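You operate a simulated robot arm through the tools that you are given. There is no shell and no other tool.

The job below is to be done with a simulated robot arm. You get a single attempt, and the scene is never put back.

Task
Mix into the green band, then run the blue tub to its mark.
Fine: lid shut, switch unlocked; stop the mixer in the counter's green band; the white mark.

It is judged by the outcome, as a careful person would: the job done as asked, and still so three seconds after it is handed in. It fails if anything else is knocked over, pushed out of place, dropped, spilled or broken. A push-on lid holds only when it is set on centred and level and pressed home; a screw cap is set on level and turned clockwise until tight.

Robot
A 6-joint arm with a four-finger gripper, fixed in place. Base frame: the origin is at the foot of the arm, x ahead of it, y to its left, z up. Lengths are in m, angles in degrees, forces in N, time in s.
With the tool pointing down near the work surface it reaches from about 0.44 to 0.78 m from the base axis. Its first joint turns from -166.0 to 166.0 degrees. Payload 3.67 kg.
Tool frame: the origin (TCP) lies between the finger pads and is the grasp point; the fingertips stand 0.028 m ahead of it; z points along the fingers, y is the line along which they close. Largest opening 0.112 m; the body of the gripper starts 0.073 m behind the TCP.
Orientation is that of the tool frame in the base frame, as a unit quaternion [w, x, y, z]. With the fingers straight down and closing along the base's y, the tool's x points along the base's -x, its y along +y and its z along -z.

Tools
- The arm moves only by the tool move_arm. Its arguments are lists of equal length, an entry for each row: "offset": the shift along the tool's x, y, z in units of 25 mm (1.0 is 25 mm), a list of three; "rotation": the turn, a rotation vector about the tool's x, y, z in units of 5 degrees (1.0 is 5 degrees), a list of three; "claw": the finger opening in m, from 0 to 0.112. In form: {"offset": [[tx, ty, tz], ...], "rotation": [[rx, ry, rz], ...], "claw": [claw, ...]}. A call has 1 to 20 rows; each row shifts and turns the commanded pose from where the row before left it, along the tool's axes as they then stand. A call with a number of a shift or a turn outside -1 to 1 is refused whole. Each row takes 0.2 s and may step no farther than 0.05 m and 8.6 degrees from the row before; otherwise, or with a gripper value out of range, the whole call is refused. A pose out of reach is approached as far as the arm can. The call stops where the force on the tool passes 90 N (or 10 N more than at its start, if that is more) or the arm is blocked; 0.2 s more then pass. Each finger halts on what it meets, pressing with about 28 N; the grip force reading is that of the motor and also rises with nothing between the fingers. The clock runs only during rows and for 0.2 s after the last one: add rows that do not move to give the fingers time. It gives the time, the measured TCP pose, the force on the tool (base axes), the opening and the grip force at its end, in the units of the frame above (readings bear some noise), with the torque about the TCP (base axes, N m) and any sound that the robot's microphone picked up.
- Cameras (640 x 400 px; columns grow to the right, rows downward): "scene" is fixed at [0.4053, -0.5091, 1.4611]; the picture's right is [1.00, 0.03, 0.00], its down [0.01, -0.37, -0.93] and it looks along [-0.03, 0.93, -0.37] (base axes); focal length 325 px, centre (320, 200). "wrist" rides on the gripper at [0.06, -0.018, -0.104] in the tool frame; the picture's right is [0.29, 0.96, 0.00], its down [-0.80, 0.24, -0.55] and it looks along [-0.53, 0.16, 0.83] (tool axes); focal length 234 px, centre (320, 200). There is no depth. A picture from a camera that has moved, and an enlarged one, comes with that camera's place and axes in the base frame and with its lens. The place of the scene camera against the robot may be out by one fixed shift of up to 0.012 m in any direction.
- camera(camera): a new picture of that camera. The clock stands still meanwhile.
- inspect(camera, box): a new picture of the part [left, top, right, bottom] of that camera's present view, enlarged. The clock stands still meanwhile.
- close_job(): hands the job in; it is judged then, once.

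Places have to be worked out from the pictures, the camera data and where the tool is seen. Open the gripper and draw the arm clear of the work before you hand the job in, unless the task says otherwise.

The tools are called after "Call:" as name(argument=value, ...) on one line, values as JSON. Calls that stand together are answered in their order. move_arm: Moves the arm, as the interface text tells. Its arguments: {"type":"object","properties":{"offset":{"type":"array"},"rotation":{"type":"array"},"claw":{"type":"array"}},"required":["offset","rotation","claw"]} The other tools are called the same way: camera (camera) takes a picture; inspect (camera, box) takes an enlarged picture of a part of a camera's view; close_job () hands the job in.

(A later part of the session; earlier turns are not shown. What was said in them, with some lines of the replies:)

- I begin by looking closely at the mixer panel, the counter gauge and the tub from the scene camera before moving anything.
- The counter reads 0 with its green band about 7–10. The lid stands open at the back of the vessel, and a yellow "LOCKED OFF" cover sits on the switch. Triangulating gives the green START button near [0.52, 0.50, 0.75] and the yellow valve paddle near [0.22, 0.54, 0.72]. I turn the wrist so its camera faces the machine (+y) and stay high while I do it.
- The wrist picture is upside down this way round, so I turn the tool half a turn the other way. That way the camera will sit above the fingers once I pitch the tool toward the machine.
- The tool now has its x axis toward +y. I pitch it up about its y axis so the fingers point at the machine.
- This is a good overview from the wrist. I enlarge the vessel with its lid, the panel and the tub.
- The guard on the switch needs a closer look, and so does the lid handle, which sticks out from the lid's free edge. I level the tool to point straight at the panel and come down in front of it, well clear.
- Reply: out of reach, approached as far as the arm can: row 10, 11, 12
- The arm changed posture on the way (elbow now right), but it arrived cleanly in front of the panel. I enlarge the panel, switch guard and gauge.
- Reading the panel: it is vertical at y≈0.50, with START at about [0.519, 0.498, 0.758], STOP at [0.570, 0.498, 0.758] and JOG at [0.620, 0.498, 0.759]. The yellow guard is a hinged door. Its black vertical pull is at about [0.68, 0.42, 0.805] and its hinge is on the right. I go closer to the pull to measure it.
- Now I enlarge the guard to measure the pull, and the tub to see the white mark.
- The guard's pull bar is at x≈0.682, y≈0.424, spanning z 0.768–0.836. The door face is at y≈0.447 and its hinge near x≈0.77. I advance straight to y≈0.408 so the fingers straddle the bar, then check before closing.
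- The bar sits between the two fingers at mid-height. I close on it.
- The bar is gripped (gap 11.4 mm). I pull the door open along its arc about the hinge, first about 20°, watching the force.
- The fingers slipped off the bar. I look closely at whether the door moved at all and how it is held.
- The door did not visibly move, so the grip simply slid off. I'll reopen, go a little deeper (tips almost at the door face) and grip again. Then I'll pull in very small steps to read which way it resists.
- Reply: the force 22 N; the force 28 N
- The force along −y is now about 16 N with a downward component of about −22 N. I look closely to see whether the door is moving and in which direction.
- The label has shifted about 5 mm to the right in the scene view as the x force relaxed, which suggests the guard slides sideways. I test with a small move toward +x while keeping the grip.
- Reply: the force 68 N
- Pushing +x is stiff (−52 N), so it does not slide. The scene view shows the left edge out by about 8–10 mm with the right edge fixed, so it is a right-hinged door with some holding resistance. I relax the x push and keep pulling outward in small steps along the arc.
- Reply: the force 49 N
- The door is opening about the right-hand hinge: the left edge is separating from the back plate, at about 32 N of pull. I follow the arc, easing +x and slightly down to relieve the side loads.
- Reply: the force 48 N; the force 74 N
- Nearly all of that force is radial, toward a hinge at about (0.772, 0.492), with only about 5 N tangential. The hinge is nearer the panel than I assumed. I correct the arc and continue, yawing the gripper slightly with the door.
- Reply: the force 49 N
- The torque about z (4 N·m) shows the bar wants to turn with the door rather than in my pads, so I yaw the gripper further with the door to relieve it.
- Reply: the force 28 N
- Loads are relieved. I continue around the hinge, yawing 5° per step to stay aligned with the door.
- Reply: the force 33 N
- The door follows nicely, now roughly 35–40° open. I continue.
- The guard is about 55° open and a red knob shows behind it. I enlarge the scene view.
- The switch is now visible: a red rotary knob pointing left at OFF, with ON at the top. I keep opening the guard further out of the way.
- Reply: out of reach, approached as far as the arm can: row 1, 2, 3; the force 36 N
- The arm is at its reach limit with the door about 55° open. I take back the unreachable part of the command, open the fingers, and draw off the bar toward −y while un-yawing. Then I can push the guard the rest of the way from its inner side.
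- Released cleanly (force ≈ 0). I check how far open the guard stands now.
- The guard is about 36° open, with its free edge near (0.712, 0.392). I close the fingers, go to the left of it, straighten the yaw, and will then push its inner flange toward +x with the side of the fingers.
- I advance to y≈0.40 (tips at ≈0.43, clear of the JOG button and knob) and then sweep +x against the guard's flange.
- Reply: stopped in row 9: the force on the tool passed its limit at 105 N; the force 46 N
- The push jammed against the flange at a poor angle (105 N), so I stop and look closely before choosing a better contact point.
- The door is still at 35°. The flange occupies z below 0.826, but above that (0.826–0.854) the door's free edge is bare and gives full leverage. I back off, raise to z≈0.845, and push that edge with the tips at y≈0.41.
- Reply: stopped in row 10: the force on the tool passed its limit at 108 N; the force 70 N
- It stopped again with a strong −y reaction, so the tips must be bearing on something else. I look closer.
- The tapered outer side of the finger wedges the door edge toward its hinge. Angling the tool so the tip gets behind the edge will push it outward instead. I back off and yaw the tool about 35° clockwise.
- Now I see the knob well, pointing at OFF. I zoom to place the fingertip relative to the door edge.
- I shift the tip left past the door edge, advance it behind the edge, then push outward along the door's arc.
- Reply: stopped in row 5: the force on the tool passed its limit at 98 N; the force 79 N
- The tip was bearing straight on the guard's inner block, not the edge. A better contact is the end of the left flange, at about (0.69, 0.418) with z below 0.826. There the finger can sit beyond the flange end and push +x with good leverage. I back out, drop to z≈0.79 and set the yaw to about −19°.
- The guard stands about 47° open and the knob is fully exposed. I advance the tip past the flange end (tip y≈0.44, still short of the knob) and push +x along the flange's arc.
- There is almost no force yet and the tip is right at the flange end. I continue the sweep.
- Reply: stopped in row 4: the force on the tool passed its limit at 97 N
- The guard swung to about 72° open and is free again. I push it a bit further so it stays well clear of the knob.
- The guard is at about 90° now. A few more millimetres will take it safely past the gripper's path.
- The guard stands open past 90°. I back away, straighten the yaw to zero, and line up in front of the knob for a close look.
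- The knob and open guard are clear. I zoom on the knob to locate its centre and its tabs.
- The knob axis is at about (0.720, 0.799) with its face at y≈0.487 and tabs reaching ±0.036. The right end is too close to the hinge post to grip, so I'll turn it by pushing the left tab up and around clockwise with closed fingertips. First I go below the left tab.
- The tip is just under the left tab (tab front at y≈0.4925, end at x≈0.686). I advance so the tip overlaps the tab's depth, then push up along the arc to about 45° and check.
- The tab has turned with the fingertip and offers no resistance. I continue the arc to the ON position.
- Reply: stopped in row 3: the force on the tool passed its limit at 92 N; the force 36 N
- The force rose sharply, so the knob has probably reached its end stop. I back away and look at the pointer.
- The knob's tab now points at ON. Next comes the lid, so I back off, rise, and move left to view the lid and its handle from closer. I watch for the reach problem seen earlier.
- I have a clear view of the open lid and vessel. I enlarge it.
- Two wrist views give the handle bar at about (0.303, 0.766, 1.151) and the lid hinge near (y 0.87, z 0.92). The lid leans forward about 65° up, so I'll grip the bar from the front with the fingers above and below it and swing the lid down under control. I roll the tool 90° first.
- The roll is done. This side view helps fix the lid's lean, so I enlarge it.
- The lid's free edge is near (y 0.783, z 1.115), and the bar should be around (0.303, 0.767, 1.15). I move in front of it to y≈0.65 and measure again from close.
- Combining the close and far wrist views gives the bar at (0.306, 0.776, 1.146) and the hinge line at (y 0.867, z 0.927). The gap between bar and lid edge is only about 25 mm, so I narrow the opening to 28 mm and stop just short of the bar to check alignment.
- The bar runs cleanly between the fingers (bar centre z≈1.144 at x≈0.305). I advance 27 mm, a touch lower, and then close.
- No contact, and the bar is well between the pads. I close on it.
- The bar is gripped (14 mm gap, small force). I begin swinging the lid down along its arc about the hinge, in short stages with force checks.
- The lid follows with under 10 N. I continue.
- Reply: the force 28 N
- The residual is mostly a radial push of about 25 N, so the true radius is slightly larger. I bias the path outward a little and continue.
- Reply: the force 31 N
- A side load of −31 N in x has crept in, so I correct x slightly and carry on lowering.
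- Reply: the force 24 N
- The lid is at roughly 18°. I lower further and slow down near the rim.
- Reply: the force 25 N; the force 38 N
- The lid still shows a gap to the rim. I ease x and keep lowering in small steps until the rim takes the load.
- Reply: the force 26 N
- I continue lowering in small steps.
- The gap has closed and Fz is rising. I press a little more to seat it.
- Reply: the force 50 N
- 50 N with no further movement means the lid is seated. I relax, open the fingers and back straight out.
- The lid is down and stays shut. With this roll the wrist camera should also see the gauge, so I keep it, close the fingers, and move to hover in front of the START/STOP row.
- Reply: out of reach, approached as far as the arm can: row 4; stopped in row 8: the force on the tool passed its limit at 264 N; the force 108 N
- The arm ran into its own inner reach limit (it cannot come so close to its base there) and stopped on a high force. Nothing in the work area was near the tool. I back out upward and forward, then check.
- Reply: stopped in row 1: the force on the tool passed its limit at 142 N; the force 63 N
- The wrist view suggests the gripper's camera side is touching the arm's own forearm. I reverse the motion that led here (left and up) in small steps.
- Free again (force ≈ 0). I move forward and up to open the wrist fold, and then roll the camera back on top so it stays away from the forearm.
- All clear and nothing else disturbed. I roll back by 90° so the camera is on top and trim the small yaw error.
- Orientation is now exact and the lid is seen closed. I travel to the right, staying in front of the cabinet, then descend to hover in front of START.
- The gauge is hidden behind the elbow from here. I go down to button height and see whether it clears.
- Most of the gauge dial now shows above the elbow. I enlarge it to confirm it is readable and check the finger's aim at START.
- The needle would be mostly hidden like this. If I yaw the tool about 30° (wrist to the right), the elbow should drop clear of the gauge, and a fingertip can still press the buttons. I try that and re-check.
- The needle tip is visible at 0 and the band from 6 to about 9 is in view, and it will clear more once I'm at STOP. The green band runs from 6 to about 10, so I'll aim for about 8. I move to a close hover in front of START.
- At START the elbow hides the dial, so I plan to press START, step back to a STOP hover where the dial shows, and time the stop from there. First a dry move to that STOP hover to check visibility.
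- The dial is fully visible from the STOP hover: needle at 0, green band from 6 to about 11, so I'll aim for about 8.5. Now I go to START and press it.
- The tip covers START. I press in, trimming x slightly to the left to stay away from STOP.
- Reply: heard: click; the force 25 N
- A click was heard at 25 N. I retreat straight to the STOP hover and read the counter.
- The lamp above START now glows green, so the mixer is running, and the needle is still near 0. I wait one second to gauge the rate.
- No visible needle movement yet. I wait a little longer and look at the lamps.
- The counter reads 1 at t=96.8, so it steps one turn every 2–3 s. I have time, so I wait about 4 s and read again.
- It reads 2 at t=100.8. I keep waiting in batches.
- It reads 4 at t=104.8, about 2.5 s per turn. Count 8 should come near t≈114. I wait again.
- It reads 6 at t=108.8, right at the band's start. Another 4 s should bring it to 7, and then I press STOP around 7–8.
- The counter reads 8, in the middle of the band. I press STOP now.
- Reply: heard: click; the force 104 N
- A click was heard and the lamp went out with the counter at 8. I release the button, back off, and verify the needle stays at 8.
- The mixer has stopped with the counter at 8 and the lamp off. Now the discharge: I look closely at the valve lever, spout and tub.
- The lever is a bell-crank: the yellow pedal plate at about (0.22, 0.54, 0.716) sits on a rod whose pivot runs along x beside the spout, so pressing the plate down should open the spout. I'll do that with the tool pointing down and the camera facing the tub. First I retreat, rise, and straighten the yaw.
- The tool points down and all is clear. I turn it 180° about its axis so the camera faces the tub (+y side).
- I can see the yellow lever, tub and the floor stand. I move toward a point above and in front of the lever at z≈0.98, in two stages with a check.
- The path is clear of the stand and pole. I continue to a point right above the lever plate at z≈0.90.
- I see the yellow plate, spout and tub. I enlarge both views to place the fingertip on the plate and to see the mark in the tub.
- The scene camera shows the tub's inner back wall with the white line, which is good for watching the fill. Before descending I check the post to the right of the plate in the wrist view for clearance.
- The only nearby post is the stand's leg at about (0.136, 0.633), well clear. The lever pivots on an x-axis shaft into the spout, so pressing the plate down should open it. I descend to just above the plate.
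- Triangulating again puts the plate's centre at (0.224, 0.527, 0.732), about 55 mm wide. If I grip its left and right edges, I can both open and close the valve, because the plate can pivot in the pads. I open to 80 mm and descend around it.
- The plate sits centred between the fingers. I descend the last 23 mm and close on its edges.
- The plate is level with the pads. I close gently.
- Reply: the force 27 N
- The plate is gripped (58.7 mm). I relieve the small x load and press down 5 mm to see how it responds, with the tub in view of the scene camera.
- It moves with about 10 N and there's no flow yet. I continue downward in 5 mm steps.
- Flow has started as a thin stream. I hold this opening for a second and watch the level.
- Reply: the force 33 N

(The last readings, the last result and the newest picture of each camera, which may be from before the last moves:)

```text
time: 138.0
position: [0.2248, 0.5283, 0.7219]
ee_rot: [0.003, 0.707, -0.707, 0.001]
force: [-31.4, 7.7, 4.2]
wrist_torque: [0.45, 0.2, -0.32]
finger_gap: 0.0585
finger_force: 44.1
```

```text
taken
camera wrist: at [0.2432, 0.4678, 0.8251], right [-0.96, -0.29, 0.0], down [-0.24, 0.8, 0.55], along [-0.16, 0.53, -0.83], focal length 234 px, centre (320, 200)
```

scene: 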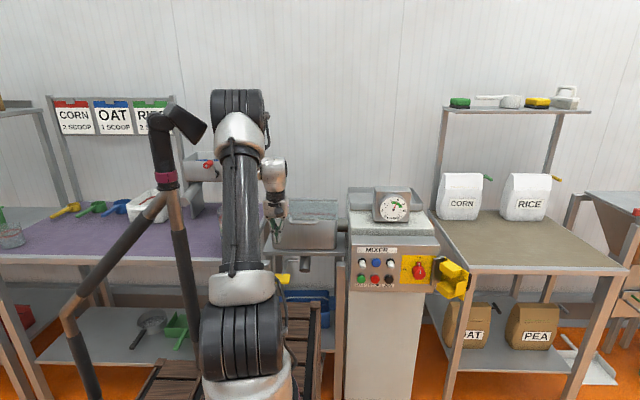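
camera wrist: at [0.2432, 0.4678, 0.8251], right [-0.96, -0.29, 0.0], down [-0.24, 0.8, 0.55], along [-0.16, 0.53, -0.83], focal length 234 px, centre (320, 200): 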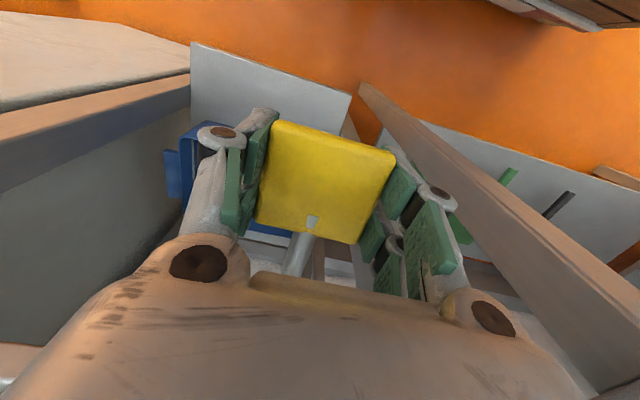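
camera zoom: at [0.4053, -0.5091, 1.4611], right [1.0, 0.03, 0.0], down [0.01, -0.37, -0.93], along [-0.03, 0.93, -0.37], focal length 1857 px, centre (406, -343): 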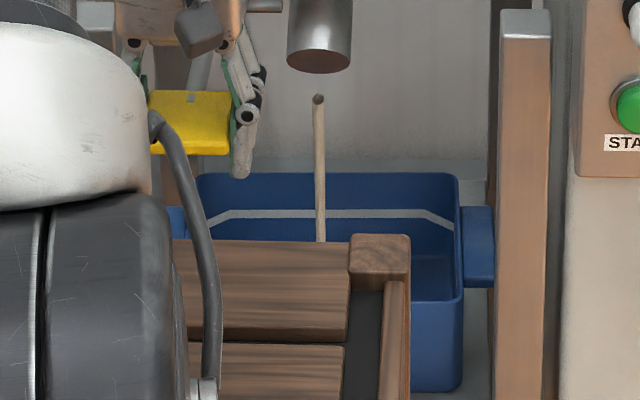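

The stream is thin and the level isn't visible yet. I ease x and open a little more.

Call:
move_arm(offset=[[0, 0.06, 0.15], [0, 0, 0.15], [0, 0, 0], [0, 0, 0]], rotation=[[0, 0, 0], [0, 0, 0], [0, 0, 0], [0, 0, 0]], claw=[0.04, 0.04, 0.04, 0.04])

Call:
inspect(camera="scene", box=[275, 260, 335, 330])

```text
time: 139.0
position: [0.2264, 0.5297, 0.7145]
ee_rot: [-0.001, -0.707, 0.707, -0.001]
force: [-16.2, 9.0, 9.9]
wrist_torque: [1.2, 0.03, -0.29]
finger_gap: 0.0585
finger_force: 44.8
```

```text
5.71 times, centred on (305, 295) of scene
camera zoom: at [0.4053, -0.5091, 1.4611], right [1.0, 0.03, 0.0], down [0.01, -0.37, -0.93], along [-0.03, 0.93, -0.37], focal length 1857 px, centre (406, -343)
```

zoom: 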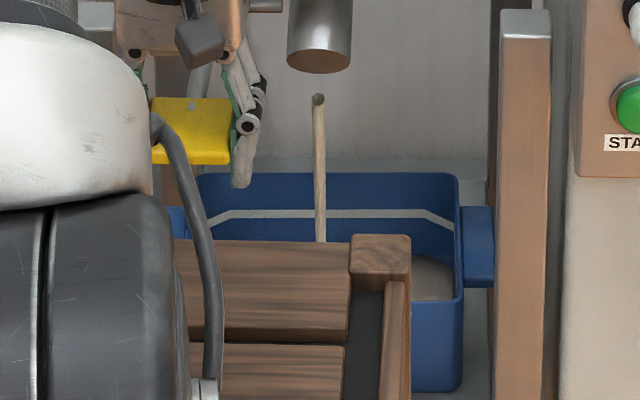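

A beige layer now covers the tub's bottom (t=139.0). I hold and look again shortly.

Call:
move_arm(offset=[[0, 0.03, 0], [0, 0, 0], [0, 0, 0], [0, 0, 0]], rotation=[[0, 0, 0], [0, 0, 0], [0, 0, 0], [0, 0, 0]], claw=[0.04, 0.04, 0.04, 0.04])

Call:
inspect(camera="scene", box=[290, 270, 330, 310])

```text
time: 140.0
position: [0.2259, 0.5294, 0.7136]
ee_rot: [0.001, 0.707, -0.707, 0.001]
force: [-8.0, 11.2, 7.4]
wrist_torque: [0.57, -0.08, -0.08]
finger_gap: 0.0585
finger_force: 44.8
```

```text
10.00 times, centred on (310, 290) of scene
camera zoom: at [0.4053, -0.5091, 1.4611], right [1.0, 0.03, 0.0], down [0.01, -0.37, -0.93], along [-0.03, 0.93, -0.37], focal length 3249 px, centre (420, -700)
```

zoom: 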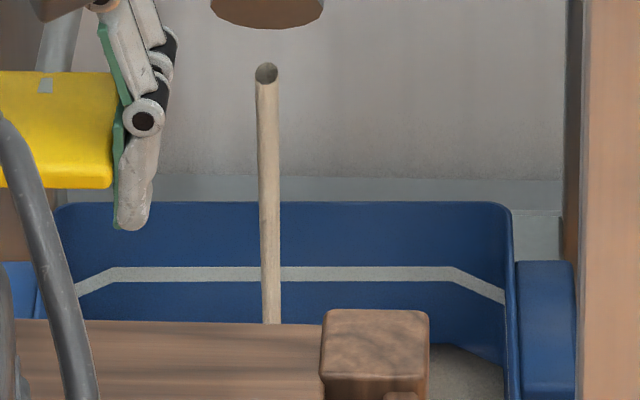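

The layer is still thin (surface at v≈345 in this zoom versus the mark at v≈275). I open the lever further.

Call:
move_arm(offset=[[0, 0.03, 0.2], [0, 0, 0.2], [0, 0, 0], [0, 0, 0]], rotation=[[0, 0, 0], [0, 0, 0], [0, 0, 0], [0, 0, 0]], claw=[0.04, 0.04, 0.04, 0.04])

Call:
inspect(camera="scene", box=[290, 270, 330, 310])

```text
time: 141.0
position: [0.2246, 0.5282, 0.7036]
ee_rot: [-0.002, -0.707, 0.707, 0.0]
force: [22.1, 25.8, 12.0]
wrist_torque: [0.78, -0.26, 0.38]
finger_gap: 0.0582
finger_force: 45.3
```

```text
10.00 times, centred on (310, 290) of scene
camera zoom: at [0.4053, -0.5091, 1.4611], right [1.0, 0.03, 0.0], down [0.01, -0.37, -0.93], along [-0.03, 0.93, -0.37], focal length 3249 px, centre (420, -700)
```

zoom: 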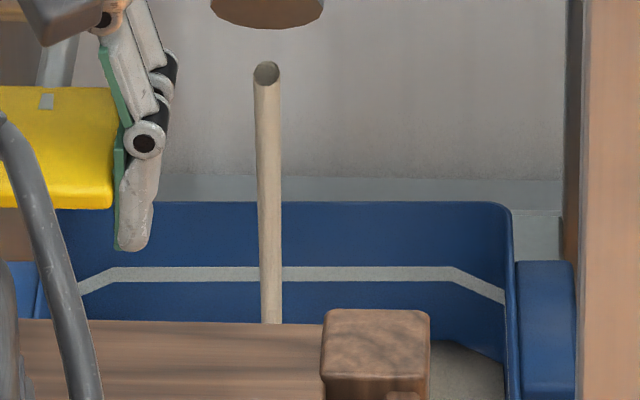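

The stream is wider and the surface is rising slowly (v≈341). I ease y and hold for two seconds to measure the rate.

Call:
move_arm(offset=[[-0.06, -0.04, 0], [0, 0, 0], [0, 0, 0], [0, 0, 0], [0, 0, 0], [0, 0, 0], [0, 0, 0], [0, 0, 0], [0, 0, 0]], rotation=[[0, 0, 0], [0, 0, 0], [0, 0, 0], [0, 0, 0], [0, 0, 0], [0, 0, 0], [0, 0, 0], [0, 0, 0], [0, 0, 0]], claw=[0.04, 0.04, 0.04, 0.04, 0.04, 0.04, 0.04, 0.04, 0.04])

Call:
inspect(camera="scene", box=[290, 270, 330, 310])

```text
time: 143.0
position: [0.2248, 0.5278, 0.7038]
ee_rot: [0.004, 0.707, -0.707, 0.001]
force: [9.2, 2.3, -1.0]
wrist_torque: [-0.43, -0.04, 0.06]
finger_gap: 0.0584
finger_force: 44.8
```

```text
10.00 times, centred on (310, 290) of scene
camera zoom: at [0.4053, -0.5091, 1.4611], right [1.0, 0.03, 0.0], down [0.01, -0.37, -0.93], along [-0.03, 0.93, -0.37], focal length 3249 px, centre (420, -700)
```

zoom: 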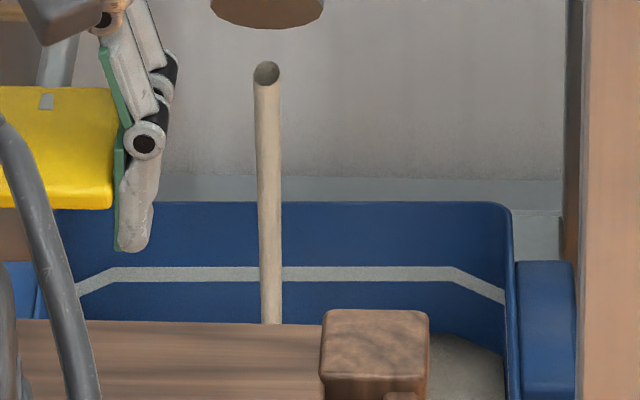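

It rises about 3 px/s, with about 60 px to go to the mark. I hold for about 4 s at a time.

Call:
move_arm(offset=[[0, 0, 0], [0, 0, 0], [0, 0, 0], [0, 0, 0], [0, 0, 0], [0, 0, 0], [0, 0, 0], [0, 0, 0], [0, 0, 0], [0, 0, 0], [0, 0, 0], [0, 0, 0], [0, 0, 0], [0, 0, 0], [0, 0, 0], [0, 0, 0], [0, 0, 0], [0, 0, 0], [0, 0, 0]], rotation=[[0, 0, 0], [0, 0, 0], [0, 0, 0], [0, 0, 0], [0, 0, 0], [0, 0, 0], [0, 0, 0], [0, 0, 0], [0, 0, 0], [0, 0, 0], [0, 0, 0], [0, 0, 0], [0, 0, 0], [0, 0, 0], [0, 0, 0], [0, 0, 0], [0, 0, 0], [0, 0, 0], [0, 0, 0]], claw=[0.04, 0.04, 0.04, 0.04, 0.04, 0.04, 0.04, 0.04, 0.04, 0.04, 0.04, 0.04, 0.04, 0.04, 0.04, 0.04, 0.04, 0.04, 0.04])

Call:
inspect(camera="scene", box=[290, 270, 330, 310])

```text
time: 147.0
position: [0.2248, 0.5284, 0.7037]
ee_rot: [-0.002, -0.706, 0.708, -0.001]
force: [4.1, -19.7, -4.7]
wrist_torque: [-0.43, 0.01, 0.02]
finger_gap: 0.0584
finger_force: 44.9
```

```text
10.00 times, centred on (310, 290) of scene
camera zoom: at [0.4053, -0.5091, 1.4611], right [1.0, 0.03, 0.0], down [0.01, -0.37, -0.93], along [-0.03, 0.93, -0.37], focal length 3249 px, centre (420, -700)
```

zoom: 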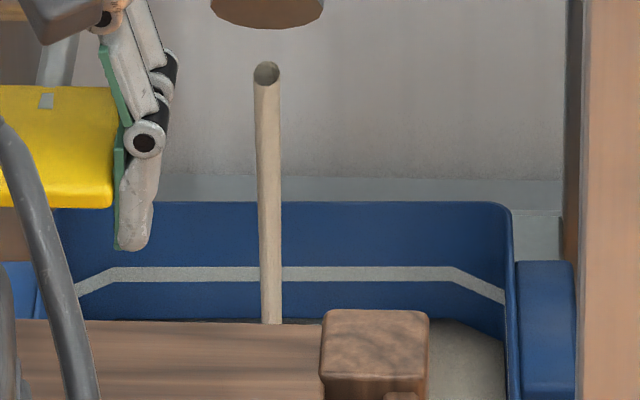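

The surface is at v≈320 now, rising about 3.7 px/s. I hold another 4 s.

Call:
move_arm(offset=[[0, 0, 0], [0, 0, 0], [0, 0, 0], [0, 0, 0], [0, 0, 0], [0, 0, 0], [0, 0, 0], [0, 0, 0], [0, 0, 0], [0, 0, 0], [0, 0, 0], [0, 0, 0], [0, 0, 0], [0, 0, 0], [0, 0, 0], [0, 0, 0], [0, 0, 0], [0, 0, 0], [0, 0, 0]], rotation=[[0, 0, 0], [0, 0, 0], [0, 0, 0], [0, 0, 0], [0, 0, 0], [0, 0, 0], [0, 0, 0], [0, 0, 0], [0, 0, 0], [0, 0, 0], [0, 0, 0], [0, 0, 0], [0, 0, 0], [0, 0, 0], [0, 0, 0], [0, 0, 0], [0, 0, 0], [0, 0, 0], [0, 0, 0]], claw=[0.04, 0.04, 0.04, 0.04, 0.04, 0.04, 0.04, 0.04, 0.04, 0.04, 0.04, 0.04, 0.04, 0.04, 0.04, 0.04, 0.04, 0.04, 0.04])

Call:
inspect(camera="scene", box=[290, 270, 330, 310])

```text
time: 151.0
position: [0.226, 0.5292, 0.7041]
ee_rot: [0.002, 0.707, -0.707, 0.001]
force: [4.5, -21.5, -1.2]
wrist_torque: [-0.14, -0.03, 0.01]
finger_gap: 0.0584
finger_force: 45.5
```

```text
10.00 times, centred on (310, 290) of scene
camera zoom: at [0.4053, -0.5091, 1.4611], right [1.0, 0.03, 0.0], down [0.01, -0.37, -0.93], along [-0.03, 0.93, -0.37], focal length 3249 px, centre (420, -700)
```

zoom: 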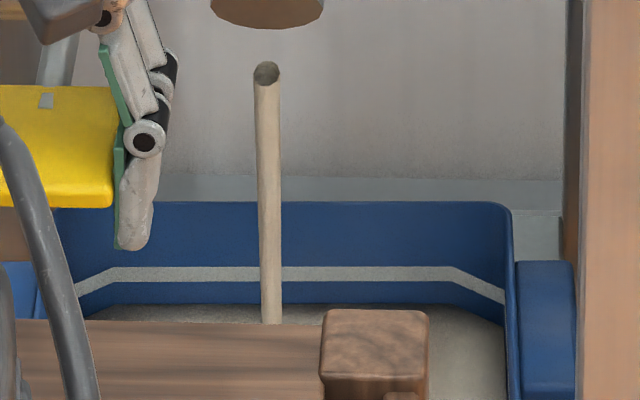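

The level is at v≈304 and the mark's lower edge at 281. I hold for about 4 s more, then finish carefully.

Call:
move_arm(offset=[[0, 0, 0], [0, 0, 0], [0, 0, 0], [0, 0, 0], [0, 0, 0], [0, 0, 0], [0, 0, 0], [0, 0, 0], [0, 0, 0], [0, 0, 0], [0, 0, 0], [0, 0, 0], [0, 0, 0], [0, 0, 0], [0, 0, 0], [0, 0, 0]], rotation=[[0, 0, 0], [0, 0, 0], [0, 0, 0], [0, 0, 0], [0, 0, 0], [0, 0, 0], [0, 0, 0], [0, 0, 0], [0, 0, 0], [0, 0, 0], [0, 0, 0], [0, 0, 0], [0, 0, 0], [0, 0, 0], [0, 0, 0], [0, 0, 0]], claw=[0.04, 0.04, 0.04, 0.04, 0.04, 0.04, 0.04, 0.04, 0.04, 0.04, 0.04, 0.04, 0.04, 0.04, 0.04, 0.04])

Call:
inspect(camera="scene", box=[290, 270, 330, 310])

```text
time: 154.4
position: [0.2251, 0.5292, 0.7043]
ee_rot: [0.003, 0.707, -0.707, 0.001]
force: [5.0, -15.4, -1.0]
wrist_torque: [-0.03, -0.05, 0.01]
finger_gap: 0.0584
finger_force: 44.7
```

```text
10.00 times, centred on (310, 290) of scene
camera zoom: at [0.4053, -0.5091, 1.4611], right [1.0, 0.03, 0.0], down [0.01, -0.37, -0.93], along [-0.03, 0.93, -0.37], focal length 3249 px, centre (420, -700)
```

zoom: 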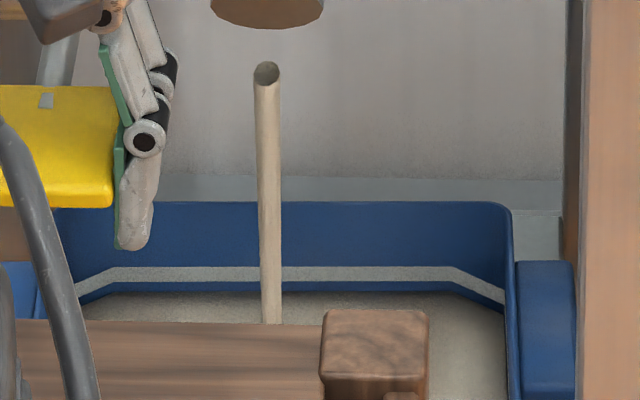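

Level v≈292, with 11 px to the mark's lower edge. I hold about 2 s more.

Call:
move_arm(offset=[[0, 0, 0], [0, 0, 0], [0, 0, 0], [0, 0, 0], [0, 0, 0], [0, 0, 0], [0, 0, 0], [0, 0, 0], [0, 0, 0]], rotation=[[0, 0, 0], [0, 0, 0], [0, 0, 0], [0, 0, 0], [0, 0, 0], [0, 0, 0], [0, 0, 0], [0, 0, 0], [0, 0, 0]], claw=[0.04, 0.04, 0.04, 0.04, 0.04, 0.04, 0.04, 0.04, 0.04])

Call:
inspect(camera="scene", box=[290, 270, 330, 310])

```text
time: 156.4
position: [0.2254, 0.5286, 0.7042]
ee_rot: [0.003, 0.707, -0.707, 0.002]
force: [6.0, -13.1, -0.2]
wrist_torque: [0.0, -0.02, 0.01]
finger_gap: 0.0582
finger_force: 45.3
```

```text
10.00 times, centred on (310, 290) of scene
camera zoom: at [0.4053, -0.5091, 1.4611], right [1.0, 0.03, 0.0], down [0.01, -0.37, -0.93], along [-0.03, 0.93, -0.37], focal length 3249 px, centre (420, -700)
```

zoom: 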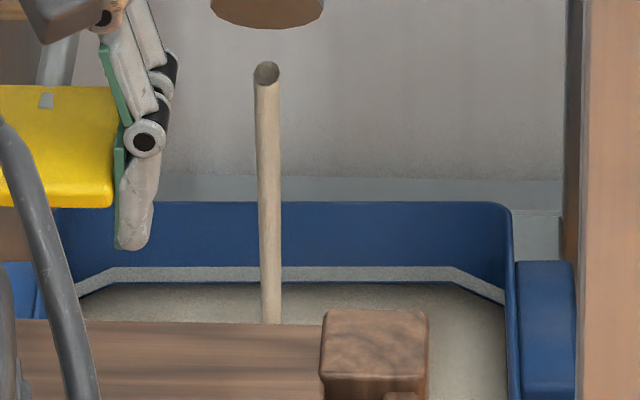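

The level (v≈284) is just below the mark's lower edge (281), and the mark's centre is 274. I hold about 1 s more.

Call:
move_arm(offset=[[0, 0, 0], [0, 0, 0], [0, 0, 0], [0, 0, 0]], rotation=[[0, 0, 0], [0, 0, 0], [0, 0, 0], [0, 0, 0]], claw=[0.04, 0.04, 0.04, 0.04])

Call:
inspect(camera="scene", box=[290, 270, 330, 310])

```text
time: 157.4
position: [0.2253, 0.5291, 0.7049]
ee_rot: [0.002, 0.707, -0.707, 0.001]
force: [4.7, -12.1, 0.5]
wrist_torque: [0.03, -0.05, 0.05]
finger_gap: 0.0584
finger_force: 44.9
```

```text
10.00 times, centred on (310, 290) of scene
camera zoom: at [0.4053, -0.5091, 1.4611], right [1.0, 0.03, 0.0], down [0.01, -0.37, -0.93], along [-0.03, 0.93, -0.37], focal length 3249 px, centre (420, -700)
```

zoom: 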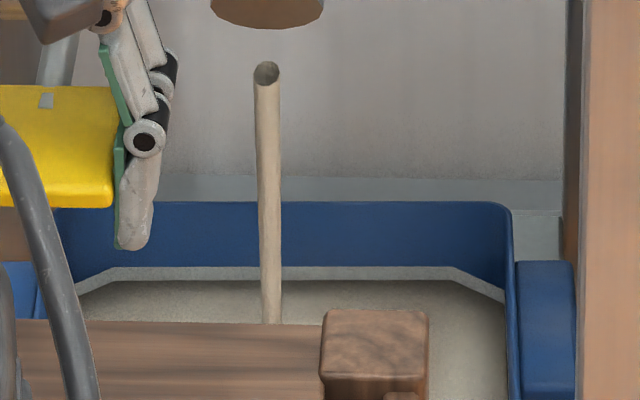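

The surface has just reached the mark's lower edge. I hold 0.6 s more and then raise the lever back to its closed position in the same call, aiming for the middle of the mark.

Call:
move_arm(offset=[[0, 0, 0], [0, 0, 0], [0, 0, 0], [0.03, 0, -0.6], [0.03, 0, -0.6], [0, 0, -0.04]], rotation=[[0, 0, 0], [0, 0, 0], [0, 0, 0], [0, 0, 0], [0, 0, 0], [0, 0, 0]], claw=[0.04, 0.04, 0.04, 0.04, 0.04, 0.04])

Call:
inspect(camera="scene", box=[290, 270, 330, 310])

Call:
inspect(camera="scene", box=[250, 220, 340, 330])

```text
time: 158.8
position: [0.2239, 0.5283, 0.736]
ee_rot: [0.002, 0.708, -0.707, 0.0]
force: [6.5, 6.6, -19.9]
wrist_torque: [-0.88, 0.02, -0.39]
finger_gap: 0.0582
finger_force: 44.9
```

```text
10.00 times, centred on (310, 290) of scene
camera zoom: at [0.4053, -0.5091, 1.4611], right [1.0, 0.03, 0.0], down [0.01, -0.37, -0.93], along [-0.03, 0.93, -0.37], focal length 3249 px, centre (420, -700)
```

zoom: 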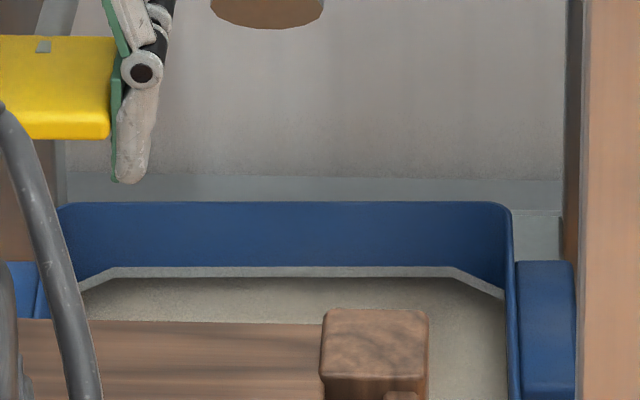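

```text
3.64 times, centred on (295, 275) of scene
camera zoom: at [0.4053, -0.5091, 1.4611], right [1.0, 0.03, 0.0], down [0.01, -0.37, -0.93], along [-0.03, 0.93, -0.37], focal length 1182 px, centre (411, -73)
```

zoom: 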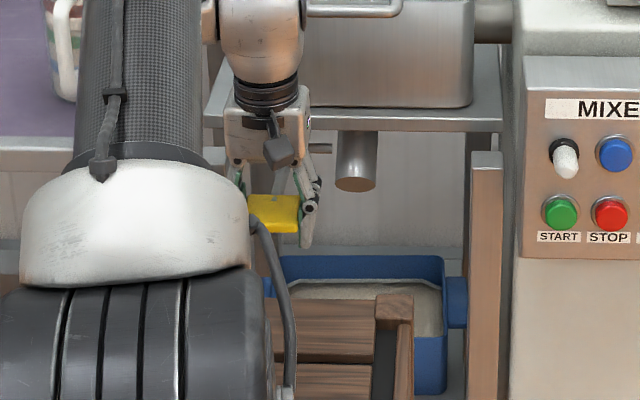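

Flow has stopped with the surface inside the mark's line (v≈277, line 267–281) and the lever back at its closed stop. I open the fingers and rise straight off the plate.

Call:
move_arm(offset=[[0, 0, 0.03], [0, 0, 0], [0, 0, 0], [0, 0, 0]], rotation=[[0, 0, 0], [0, 0, 0], [0, 0, 0], [0, 0, 0]], claw=[0.04, 0.065, 0.085, 0.085])

Call:
inspect(camera="scene", box=[250, 220, 340, 330])

Call:
camera(camera="wrist")

```text
time: 159.8
position: [0.2267, 0.5272, 0.7365]
ee_rot: [0.002, 0.707, -0.707, 0.001]
force: [0.4, -0.5, 0.1]
wrist_torque: [0.0, 0.0, 0.01]
finger_gap: 0.085
finger_force: 0.1
```

```text
3.64 times, centred on (295, 275) of scene
camera zoom: at [0.4053, -0.5091, 1.4611], right [1.0, 0.03, 0.0], down [0.01, -0.37, -0.93], along [-0.03, 0.93, -0.37], focal length 1182 px, centre (411, -73)
```

zoom: 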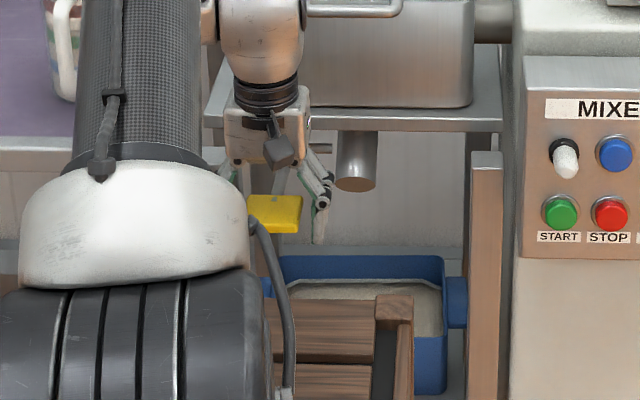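

```text
taken
camera wrist: at [0.2432, 0.4669, 0.8386], right [-0.96, -0.29, 0.0], down [-0.24, 0.8, 0.55], along [-0.16, 0.53, -0.83], focal length 234 px, centre (320, 200)
```

wrist: 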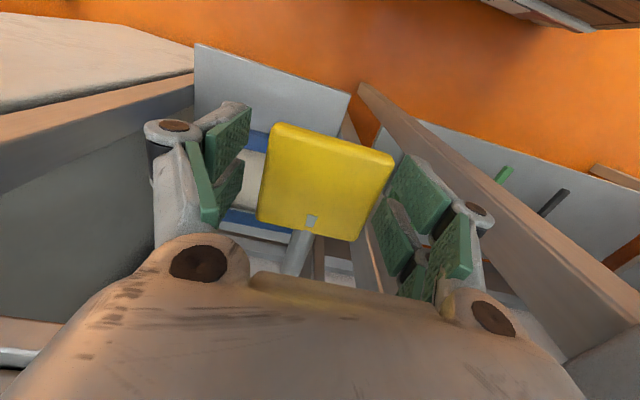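

The lever stays up, there's no stream, and the fingers are free. I rise straight up.

Call:
move_arm(offset=[[0, 0, -0.6], [0, 0, -1], [0, 0, -1], [0, 0, -1], [0, 0, -1], [0, 0, -1], [0, 0, -1], [0, 0, -1], [0, 0, -1]], rotation=[[0, 0, 0], [0, 0, 0], [0, 0, 0], [0, 0, 0], [0, 0, 0], [0, 0, 0], [0, 0, 0], [0, 0, 0], [0, 0, 0]], claw=[0.085, 0.085, 0.085, 0.085, 0.085, 0.085, 0.085, 0.085, 0.085])

Call:
inspect(camera="scene", box=[290, 270, 330, 310])

Call:
camera(camera="wrist")

```text
time: 161.8
position: [0.2252, 0.5302, 0.95]
ee_rot: [-0.002, -0.707, 0.707, -0.001]
force: [-0.1, 0.1, -0.6]
wrist_torque: [0.01, 0.0, -0.01]
finger_gap: 0.0851
finger_force: 0.0
```

```text
10.00 times, centred on (310, 290) of scene
camera zoom: at [0.4053, -0.5091, 1.4611], right [1.0, 0.03, 0.0], down [0.01, -0.37, -0.93], along [-0.03, 0.93, -0.37], focal length 3249 px, centre (420, -700)
```

zoom: 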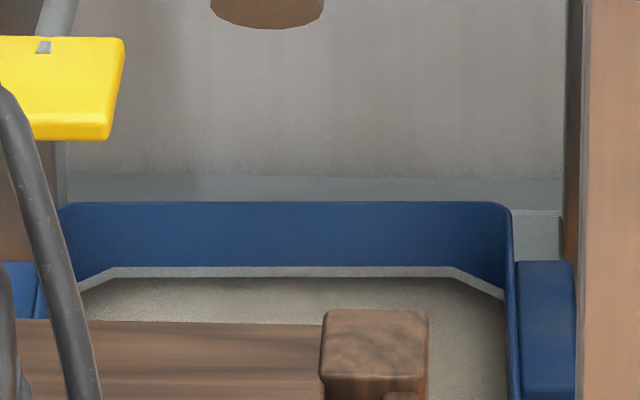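

```text
taken
camera wrist: at [0.2432, 0.4704, 1.053], right [-0.96, -0.29, 0.0], down [-0.24, 0.8, 0.55], along [-0.16, 0.53, -0.83], focal length 234 px, centre (320, 200)
```

wrist: 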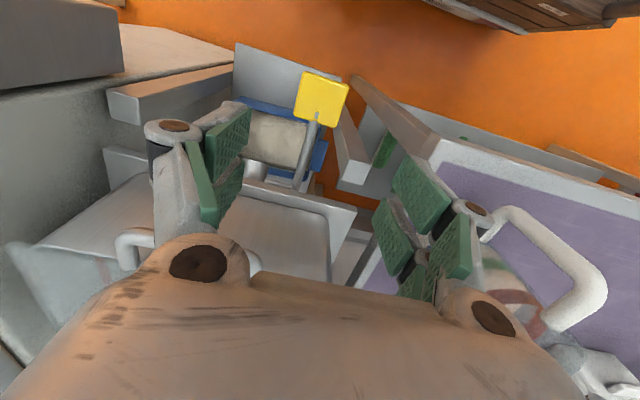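

The level is steady. I zoom in tightly to judge it against the mark.

Call:
inspect(camera="scene", box=[306, 290, 330, 308])

Call:
inspect(camera="wrist", box=[230, 60, 360, 190])

```text
16.00 times, centred on (318, 299) of scene
camera zoom: at [0.4053, -0.5091, 1.4611], right [1.0, 0.03, 0.0], down [0.01, -0.37, -0.93], along [-0.03, 0.93, -0.37], focal length 5198 px, centre (352, -1384)
```

zoom: 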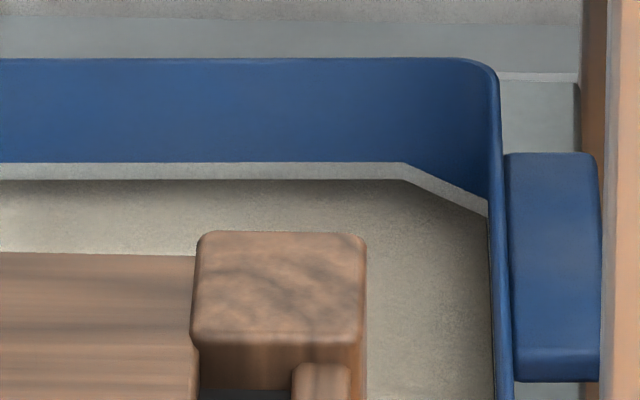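

```text
3.08 times, centred on (295, 125) of wrist
camera zoom: at [0.2432, 0.4704, 1.053], right [-0.96, -0.29, 0.0], down [-0.24, 0.8, 0.55], along [-0.16, 0.53, -0.83], focal length 720 px, centre (397, 431)
```

zoom: 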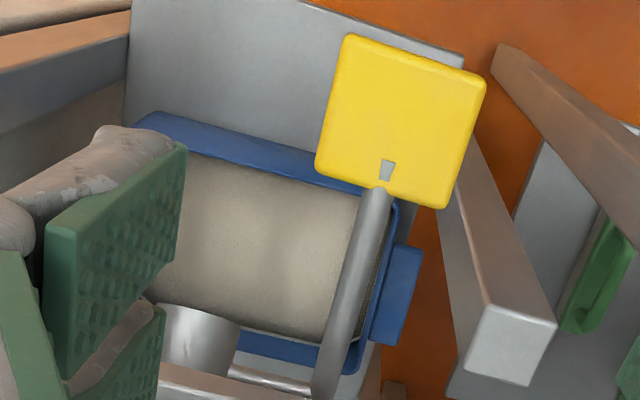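

The surface is inside the mark's band but a little under its centre (about 95 %). A small top-up at the thin-stream opening will centre it, so I go back down around the plate.

Call:
move_arm(offset=[[0.1, -0.02, 1], [0, 0, 1], [0, 0, 1], [0, 0, 1], [0, 0, 1], [0, 0, 1], [0, 0, 1], [0, 0, 1], [0, 0, 0.57]], rotation=[[0, 0, 0], [0, 0, 0], [0, 0, 0], [0, 0, 0], [0, 0, 0], [0, 0, 0], [0, 0, 0], [0, 0, 0], [0, 0, 0]], claw=[0.085, 0.085, 0.085, 0.085, 0.085, 0.085, 0.085, 0.085, 0.085])

Call:
camera(camera="wrist")

```text
time: 163.8
position: [0.2257, 0.5241, 0.7346]
ee_rot: [0.002, 0.707, -0.707, 0.001]
force: [-0.5, 0.6, 0.7]
wrist_torque: [-0.03, -0.01, 0.0]
finger_gap: 0.0849
finger_force: 0.0
```

```text
taken
camera wrist: at [0.2438, 0.465, 0.8374], right [-0.96, -0.29, 0.0], down [-0.24, 0.8, 0.55], along [-0.16, 0.53, -0.83], focal length 234 px, centre (320, 200)
```

wrist: 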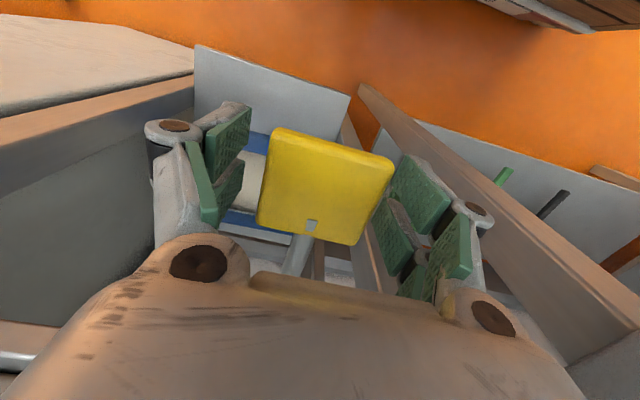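

The plate is again centred between the pads. I grip it at its edges.

Call:
move_arm(offset=[[0, 0, 0], [0, 0, 0], [0, 0, 0]], rotation=[[0, 0, 0], [0, 0, 0], [0, 0, 0]], claw=[0.06, 0.05, 0.04])

Call:
inspect(camera="scene", box=[290, 270, 330, 310])

```text
time: 164.6
position: [0.2251, 0.5258, 0.7345]
ee_rot: [-0.003, -0.706, 0.708, -0.002]
force: [-9.9, -1.3, -0.7]
wrist_torque: [-0.07, 0.24, -0.38]
finger_gap: 0.0587
finger_force: 45.3
```

```text
10.00 times, centred on (310, 290) of scene
camera zoom: at [0.4053, -0.5091, 1.4611], right [1.0, 0.03, 0.0], down [0.01, -0.37, -0.93], along [-0.03, 0.93, -0.37], focal length 3249 px, centre (420, -700)
```

zoom: 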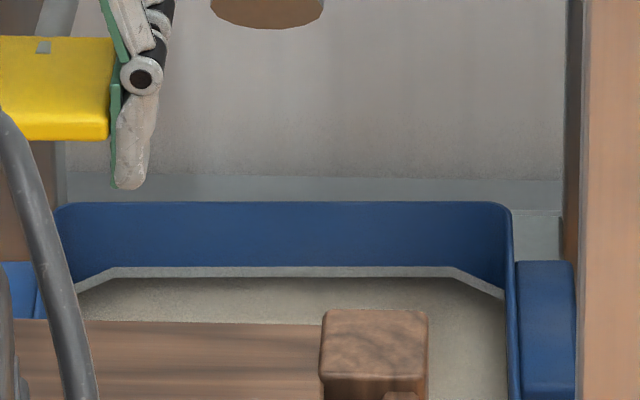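

Gripped. I lower the plate 15 mm for a thin stream, hold briefly, and check.

Call:
move_arm(offset=[[0, 0, 0.3], [0, 0, 0.3], [0, 0, 0], [0, 0, 0], [0, 0, 0]], rotation=[[0, 0, 0], [0, 0, 0], [0, 0, 0], [0, 0, 0], [0, 0, 0]], claw=[0.04, 0.04, 0.04, 0.04, 0.04])

Call:
inspect(camera="scene", box=[290, 270, 330, 310])

Call:
inspect(camera="scene", box=[306, 290, 330, 308])

```text
time: 165.8
position: [0.225, 0.5265, 0.7204]
ee_rot: [-0.002, -0.707, 0.708, -0.001]
force: [-19.2, -1.8, 8.1]
wrist_torque: [0.9, 0.04, -0.04]
finger_gap: 0.0586
finger_force: 44.7
```

```text
10.00 times, centred on (310, 290) of scene
camera zoom: at [0.4053, -0.5091, 1.4611], right [1.0, 0.03, 0.0], down [0.01, -0.37, -0.93], along [-0.03, 0.93, -0.37], focal length 3249 px, centre (420, -700)
```

zoom: 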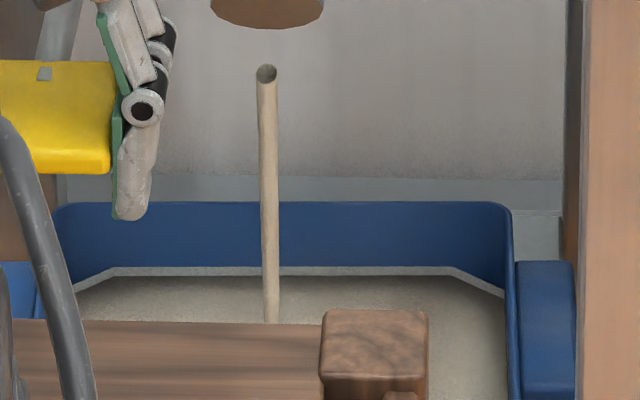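

```text
16.00 times, centred on (318, 299) of scene
camera zoom: at [0.4053, -0.5091, 1.4611], right [1.0, 0.03, 0.0], down [0.01, -0.37, -0.93], along [-0.03, 0.93, -0.37], focal length 5198 px, centre (352, -1384)
```

zoom: 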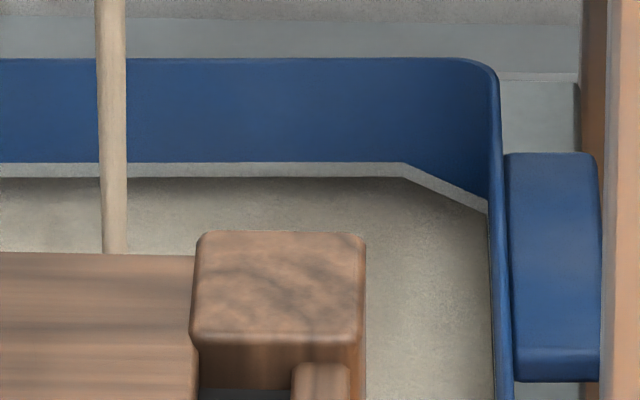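

The surface is at 178 in this zoom (centre of mark ≈174). I hold 0.8 s and close.

Call:
move_arm(offset=[[0, 0, 0], [0, 0, 0], [0, 0, 0], [0, 0, 0], [0, 0, -0.3], [0, 0, -0.3], [0, 0, -0.03]], rotation=[[0, 0, 0], [0, 0, 0], [0, 0, 0], [0, 0, 0], [0, 0, 0], [0, 0, 0], [0, 0, 0]], claw=[0.04, 0.04, 0.04, 0.04, 0.04, 0.04, 0.04])

Call:
inspect(camera="scene", box=[306, 290, 330, 308])

Call:
inspect(camera="scene", box=[250, 220, 340, 330])

```text
time: 167.4
position: [0.2254, 0.5249, 0.7333]
ee_rot: [-0.003, -0.707, 0.707, -0.003]
force: [-15.1, 1.0, -10.3]
wrist_torque: [-1.55, -0.15, -0.11]
finger_gap: 0.0587
finger_force: 45.1
```

```text
16.00 times, centred on (318, 299) of scene
camera zoom: at [0.4053, -0.5091, 1.4611], right [1.0, 0.03, 0.0], down [0.01, -0.37, -0.93], along [-0.03, 0.93, -0.37], focal length 5198 px, centre (352, -1384)
```

zoom: 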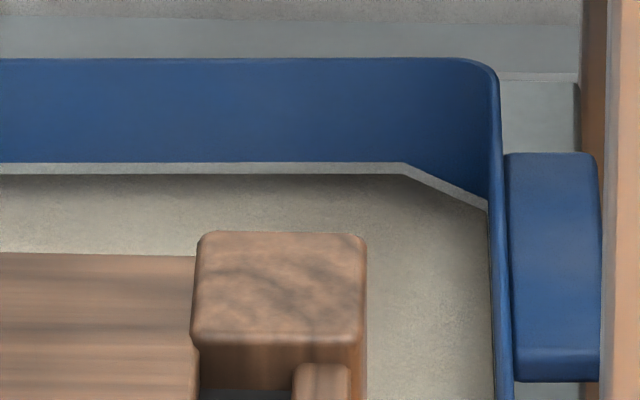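

```text
3.64 times, centred on (295, 275) of scene
camera zoom: at [0.4053, -0.5091, 1.4611], right [1.0, 0.03, 0.0], down [0.01, -0.37, -0.93], along [-0.03, 0.93, -0.37], focal length 1182 px, centre (411, -73)
```

zoom: 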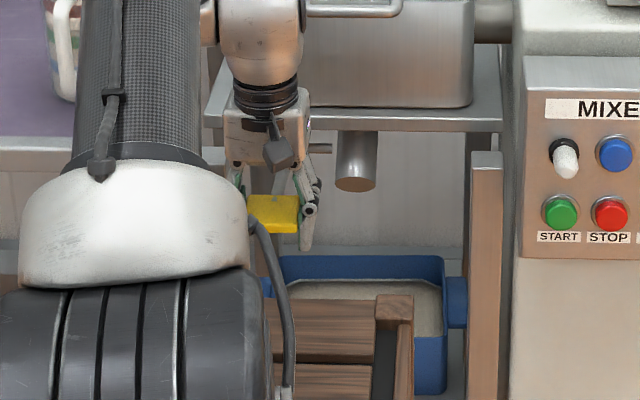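

Flow has stopped with the level right at the mark's centre (175 versus ≈174). I nudge the lever 1 mm further up to be sure it is on its closed stop, and compare its position.

Call:
move_arm(offset=[[0, 0.03, -0.05], [0, 0, 0]], rotation=[[0, 0, 0], [0, 0, 0]], claw=[0.04, 0.04])

Call:
inspect(camera="scene", box=[290, 270, 330, 310])

```text
time: 168.0
position: [0.2254, 0.5249, 0.7348]
ee_rot: [-0.004, -0.707, 0.707, -0.003]
force: [-5.5, -2.3, -29.8]
wrist_torque: [-1.24, -0.13, 0.06]
finger_gap: 0.0583
finger_force: 45.0
```

```text
10.00 times, centred on (310, 290) of scene
camera zoom: at [0.4053, -0.5091, 1.4611], right [1.0, 0.03, 0.0], down [0.01, -0.37, -0.93], along [-0.03, 0.93, -0.37], focal length 3249 px, centre (420, -700)
```

zoom: 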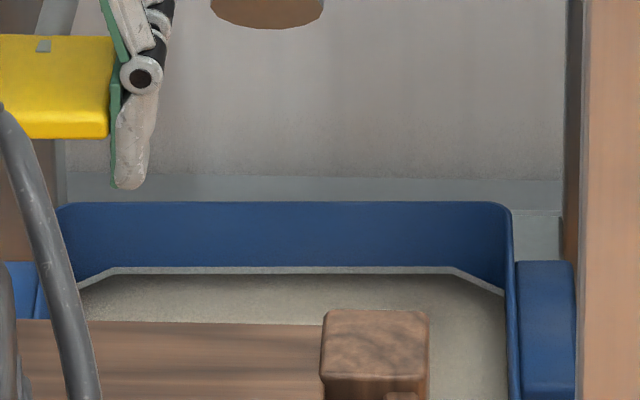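

The lever is firmly on its stop (−30 N) and the plate is where it started. I relax, release, and rise away.

Call:
move_arm(offset=[[0, 0, 0.05], [0, 0, 0], [0, 0, 0], [0, 0, -0.5], [0, 0, -1], [0, 0, -1], [0, 0, -1], [0, 0, -1], [0, 0, -1], [0, 0, -1], [0, 0, -1], [0, 0, -1]], rotation=[[0, 0, 0], [0, 0, 0], [0, 0, 0], [0, 0, 0], [0, 0, 0], [0, 0, 0], [0, 0, 0], [0, 0, 0], [0, 0, 0], [0, 0, 0], [0, 0, 0], [0, 0, 0]], claw=[0.04, 0.07, 0.085, 0.085, 0.085, 0.085, 0.085, 0.085, 0.085, 0.085, 0.085, 0.085])

Call:
inspect(camera="scene", box=[290, 270, 330, 310])

Call:
camera(camera="scene")

```text
time: 170.6
position: [0.2256, 0.5237, 0.9494]
ee_rot: [-0.003, -0.707, 0.707, -0.001]
force: [0.3, 0.4, 0.6]
wrist_torque: [-0.03, -0.01, 0.01]
finger_gap: 0.085
finger_force: 0.0
```

```text
10.00 times, centred on (310, 290) of scene
camera zoom: at [0.4053, -0.5091, 1.4611], right [1.0, 0.03, 0.0], down [0.01, -0.37, -0.93], along [-0.03, 0.93, -0.37], focal length 3249 px, centre (420, -700)
```

zoom: 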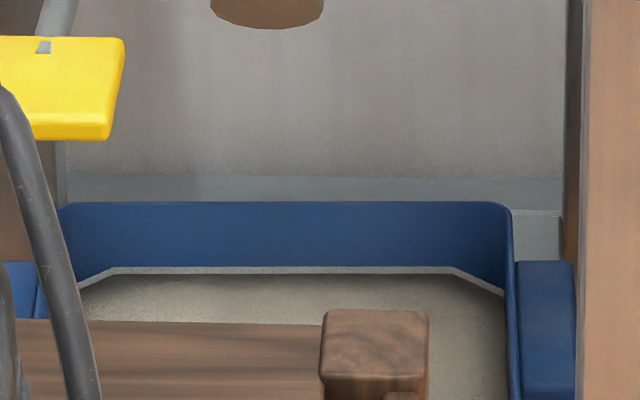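

```text
taken
```

scene: 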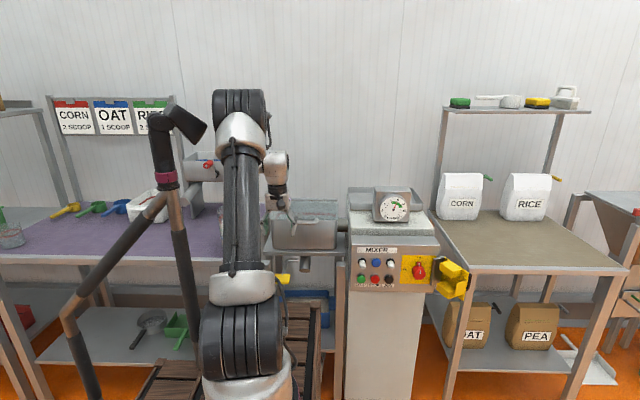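

Everything holds: the level is at the mark, there's no drip, and the counter is at 8. I draw the arm clear along the way I came.

Call:
move_arm(offset=[[0.6, -0.9, -0.6], [0.6, -0.9, -0.6], [0.6, -0.9, -0.6], [0.6, -0.9, -0.6], [0.6, -0.9, -0.6], [0.6, -0.9, -0.6], [0.3, -0.9, -0.4], [0.3, -0.9, -0.4], [0.3, -0.9, -0.4]], rotation=[[0, 0, 0], [0, 0, 0], [0, 0, 0], [0, 0, 0], [0, 0, 0], [0, 0, 0], [0, 0, 0], [0, 0, 0], [0, 0, 0]], claw=[0.085, 0.085, 0.085, 0.085, 0.085, 0.085, 0.1, 0.11, 0.11])

Call:
camera(camera="scene")

Call:
inspect(camera="scene", box=[340, 180, 480, 300])

Call:
inspect(camera="scene", box=[250, 180, 350, 340])

```text
time: 172.6
position: [0.4286, 0.4144, 1.0703]
ee_rot: [0.001, 0.707, -0.707, 0.0]
force: [-0.1, 1.0, 0.5]
wrist_torque: [-0.05, -0.04, -0.01]
finger_gap: 0.1101
finger_force: 0.1
```

```text
taken
```

scene: 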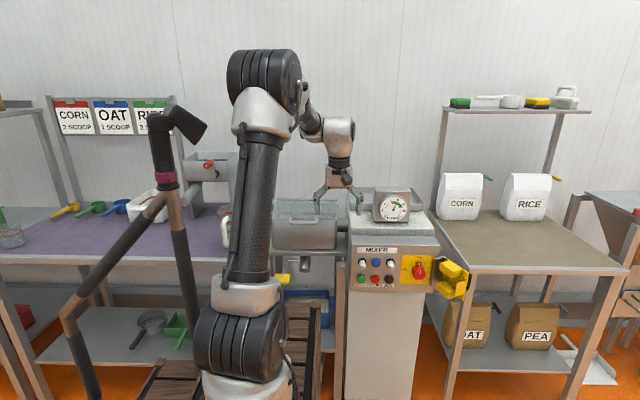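

```text
3.33 times, centred on (410, 240) of scene
camera zoom: at [0.4053, -0.5091, 1.4611], right [1.0, 0.03, 0.0], down [0.01, -0.37, -0.93], along [-0.03, 0.93, -0.37], focal length 1083 px, centre (20, 67)
```

zoom: 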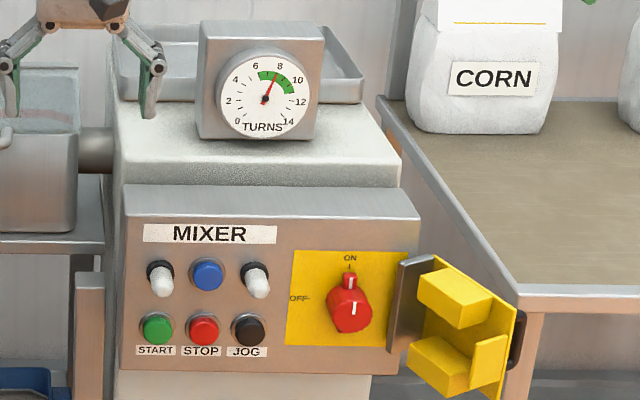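

```text
2.50 times, centred on (300, 260) of scene
camera zoom: at [0.4053, -0.5091, 1.4611], right [1.0, 0.03, 0.0], down [0.01, -0.37, -0.93], along [-0.03, 0.93, -0.37], focal length 812 px, centre (370, 50)
```

zoom: 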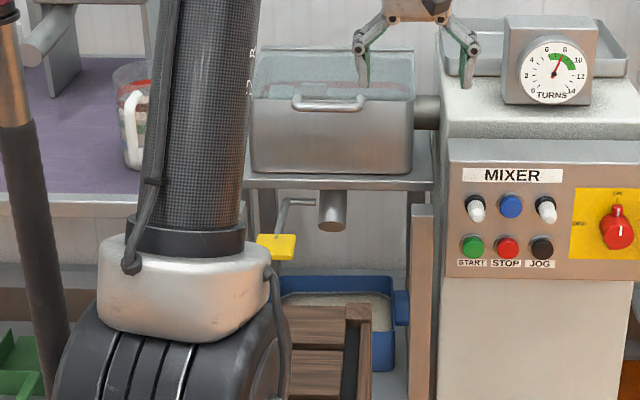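

Final state: lid shut, switch ON with its guard open, mixer stopped at 8 in the green band, spout closed, tub at its white mark, nothing else disturbed. I lift the arm a little further clear and wait to confirm nothing changes.

Call:
move_arm(offset=[[0.6, 0, -1], [0.6, 0, -1], [0.6, 0, -1], [0.6, 0, -1], [0.6, 0, -1], [0, 0, 0], [0, 0, 0], [0, 0, 0]], rotation=[[0, 0, 0], [0, 0, 0], [0, 0, 0], [0, 0, 0], [0, 0, 0], [0, 0, 0], [0, 0, 0], [0, 0, 0]], claw=[0.112, 0.112, 0.112, 0.112, 0.112, 0.112, 0.112, 0.112])

Call:
inspect(camera="scene", box=[290, 270, 330, 310])

Call:
camera(camera="scene")

```text
time: 174.4
position: [0.4279, 0.3371, 1.1935]
ee_rot: [-0.002, -0.707, 0.707, -0.001]
force: [0.1, -0.7, 0.3]
wrist_torque: [0.0, 0.0, 0.0]
finger_gap: 0.1118
finger_force: 0.1
```

```text
10.00 times, centred on (310, 290) of scene
camera zoom: at [0.4053, -0.5091, 1.4611], right [1.0, 0.03, 0.0], down [0.01, -0.37, -0.93], along [-0.03, 0.93, -0.37], focal length 3249 px, centre (420, -700)
```

zoom: 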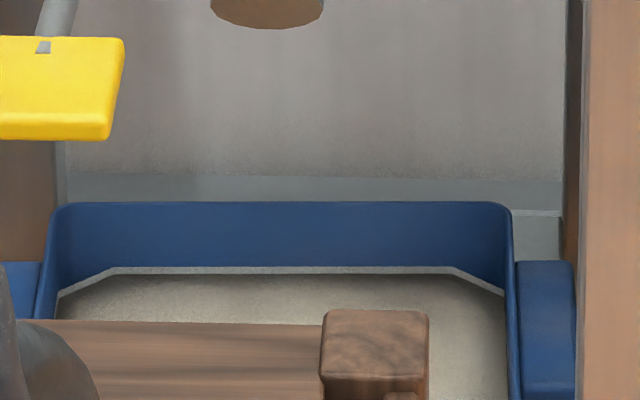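

```text
taken
```

scene: 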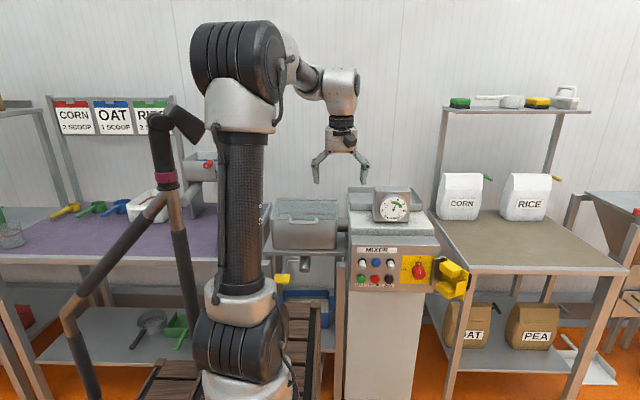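

Nothing has changed since the release: the level sits on the white mark, the valve is shut, the mixer is stopped at 8, and the gripper is open and clear. I hand the job in.

Call:
close_job()

```text
The job is handed in.
```

The job is handed in. The mixer is stopped at 8 turns, inside the green band, and the blue tub is filled to its white mark.

- **Lid:** swung down by its handle and pressed until it seated; it stayed shut after release.
- **Switch:** the yellow guard is open and the red knob is turned to ON. I left both that way, since the job did not ask for it to be locked again.
- **Tub:** the first fill stopped slightly below the middle of the mark, so I gave it one small top-up. The level now sits at the mark's centre, the valve lever is back on its closed stop, and nothing is dripping.

Two things went less smoothly. The guard jammed a few times (about 100 N) before it swung fully open. On the way to the buttons the gripper stopped hard, with a 264 N reading; this was most likely the gripper touching the arm's own forearm. In the later pictures nothing else looks moved, spilled or damaged. The gripper is open and the arm is clear of the work.
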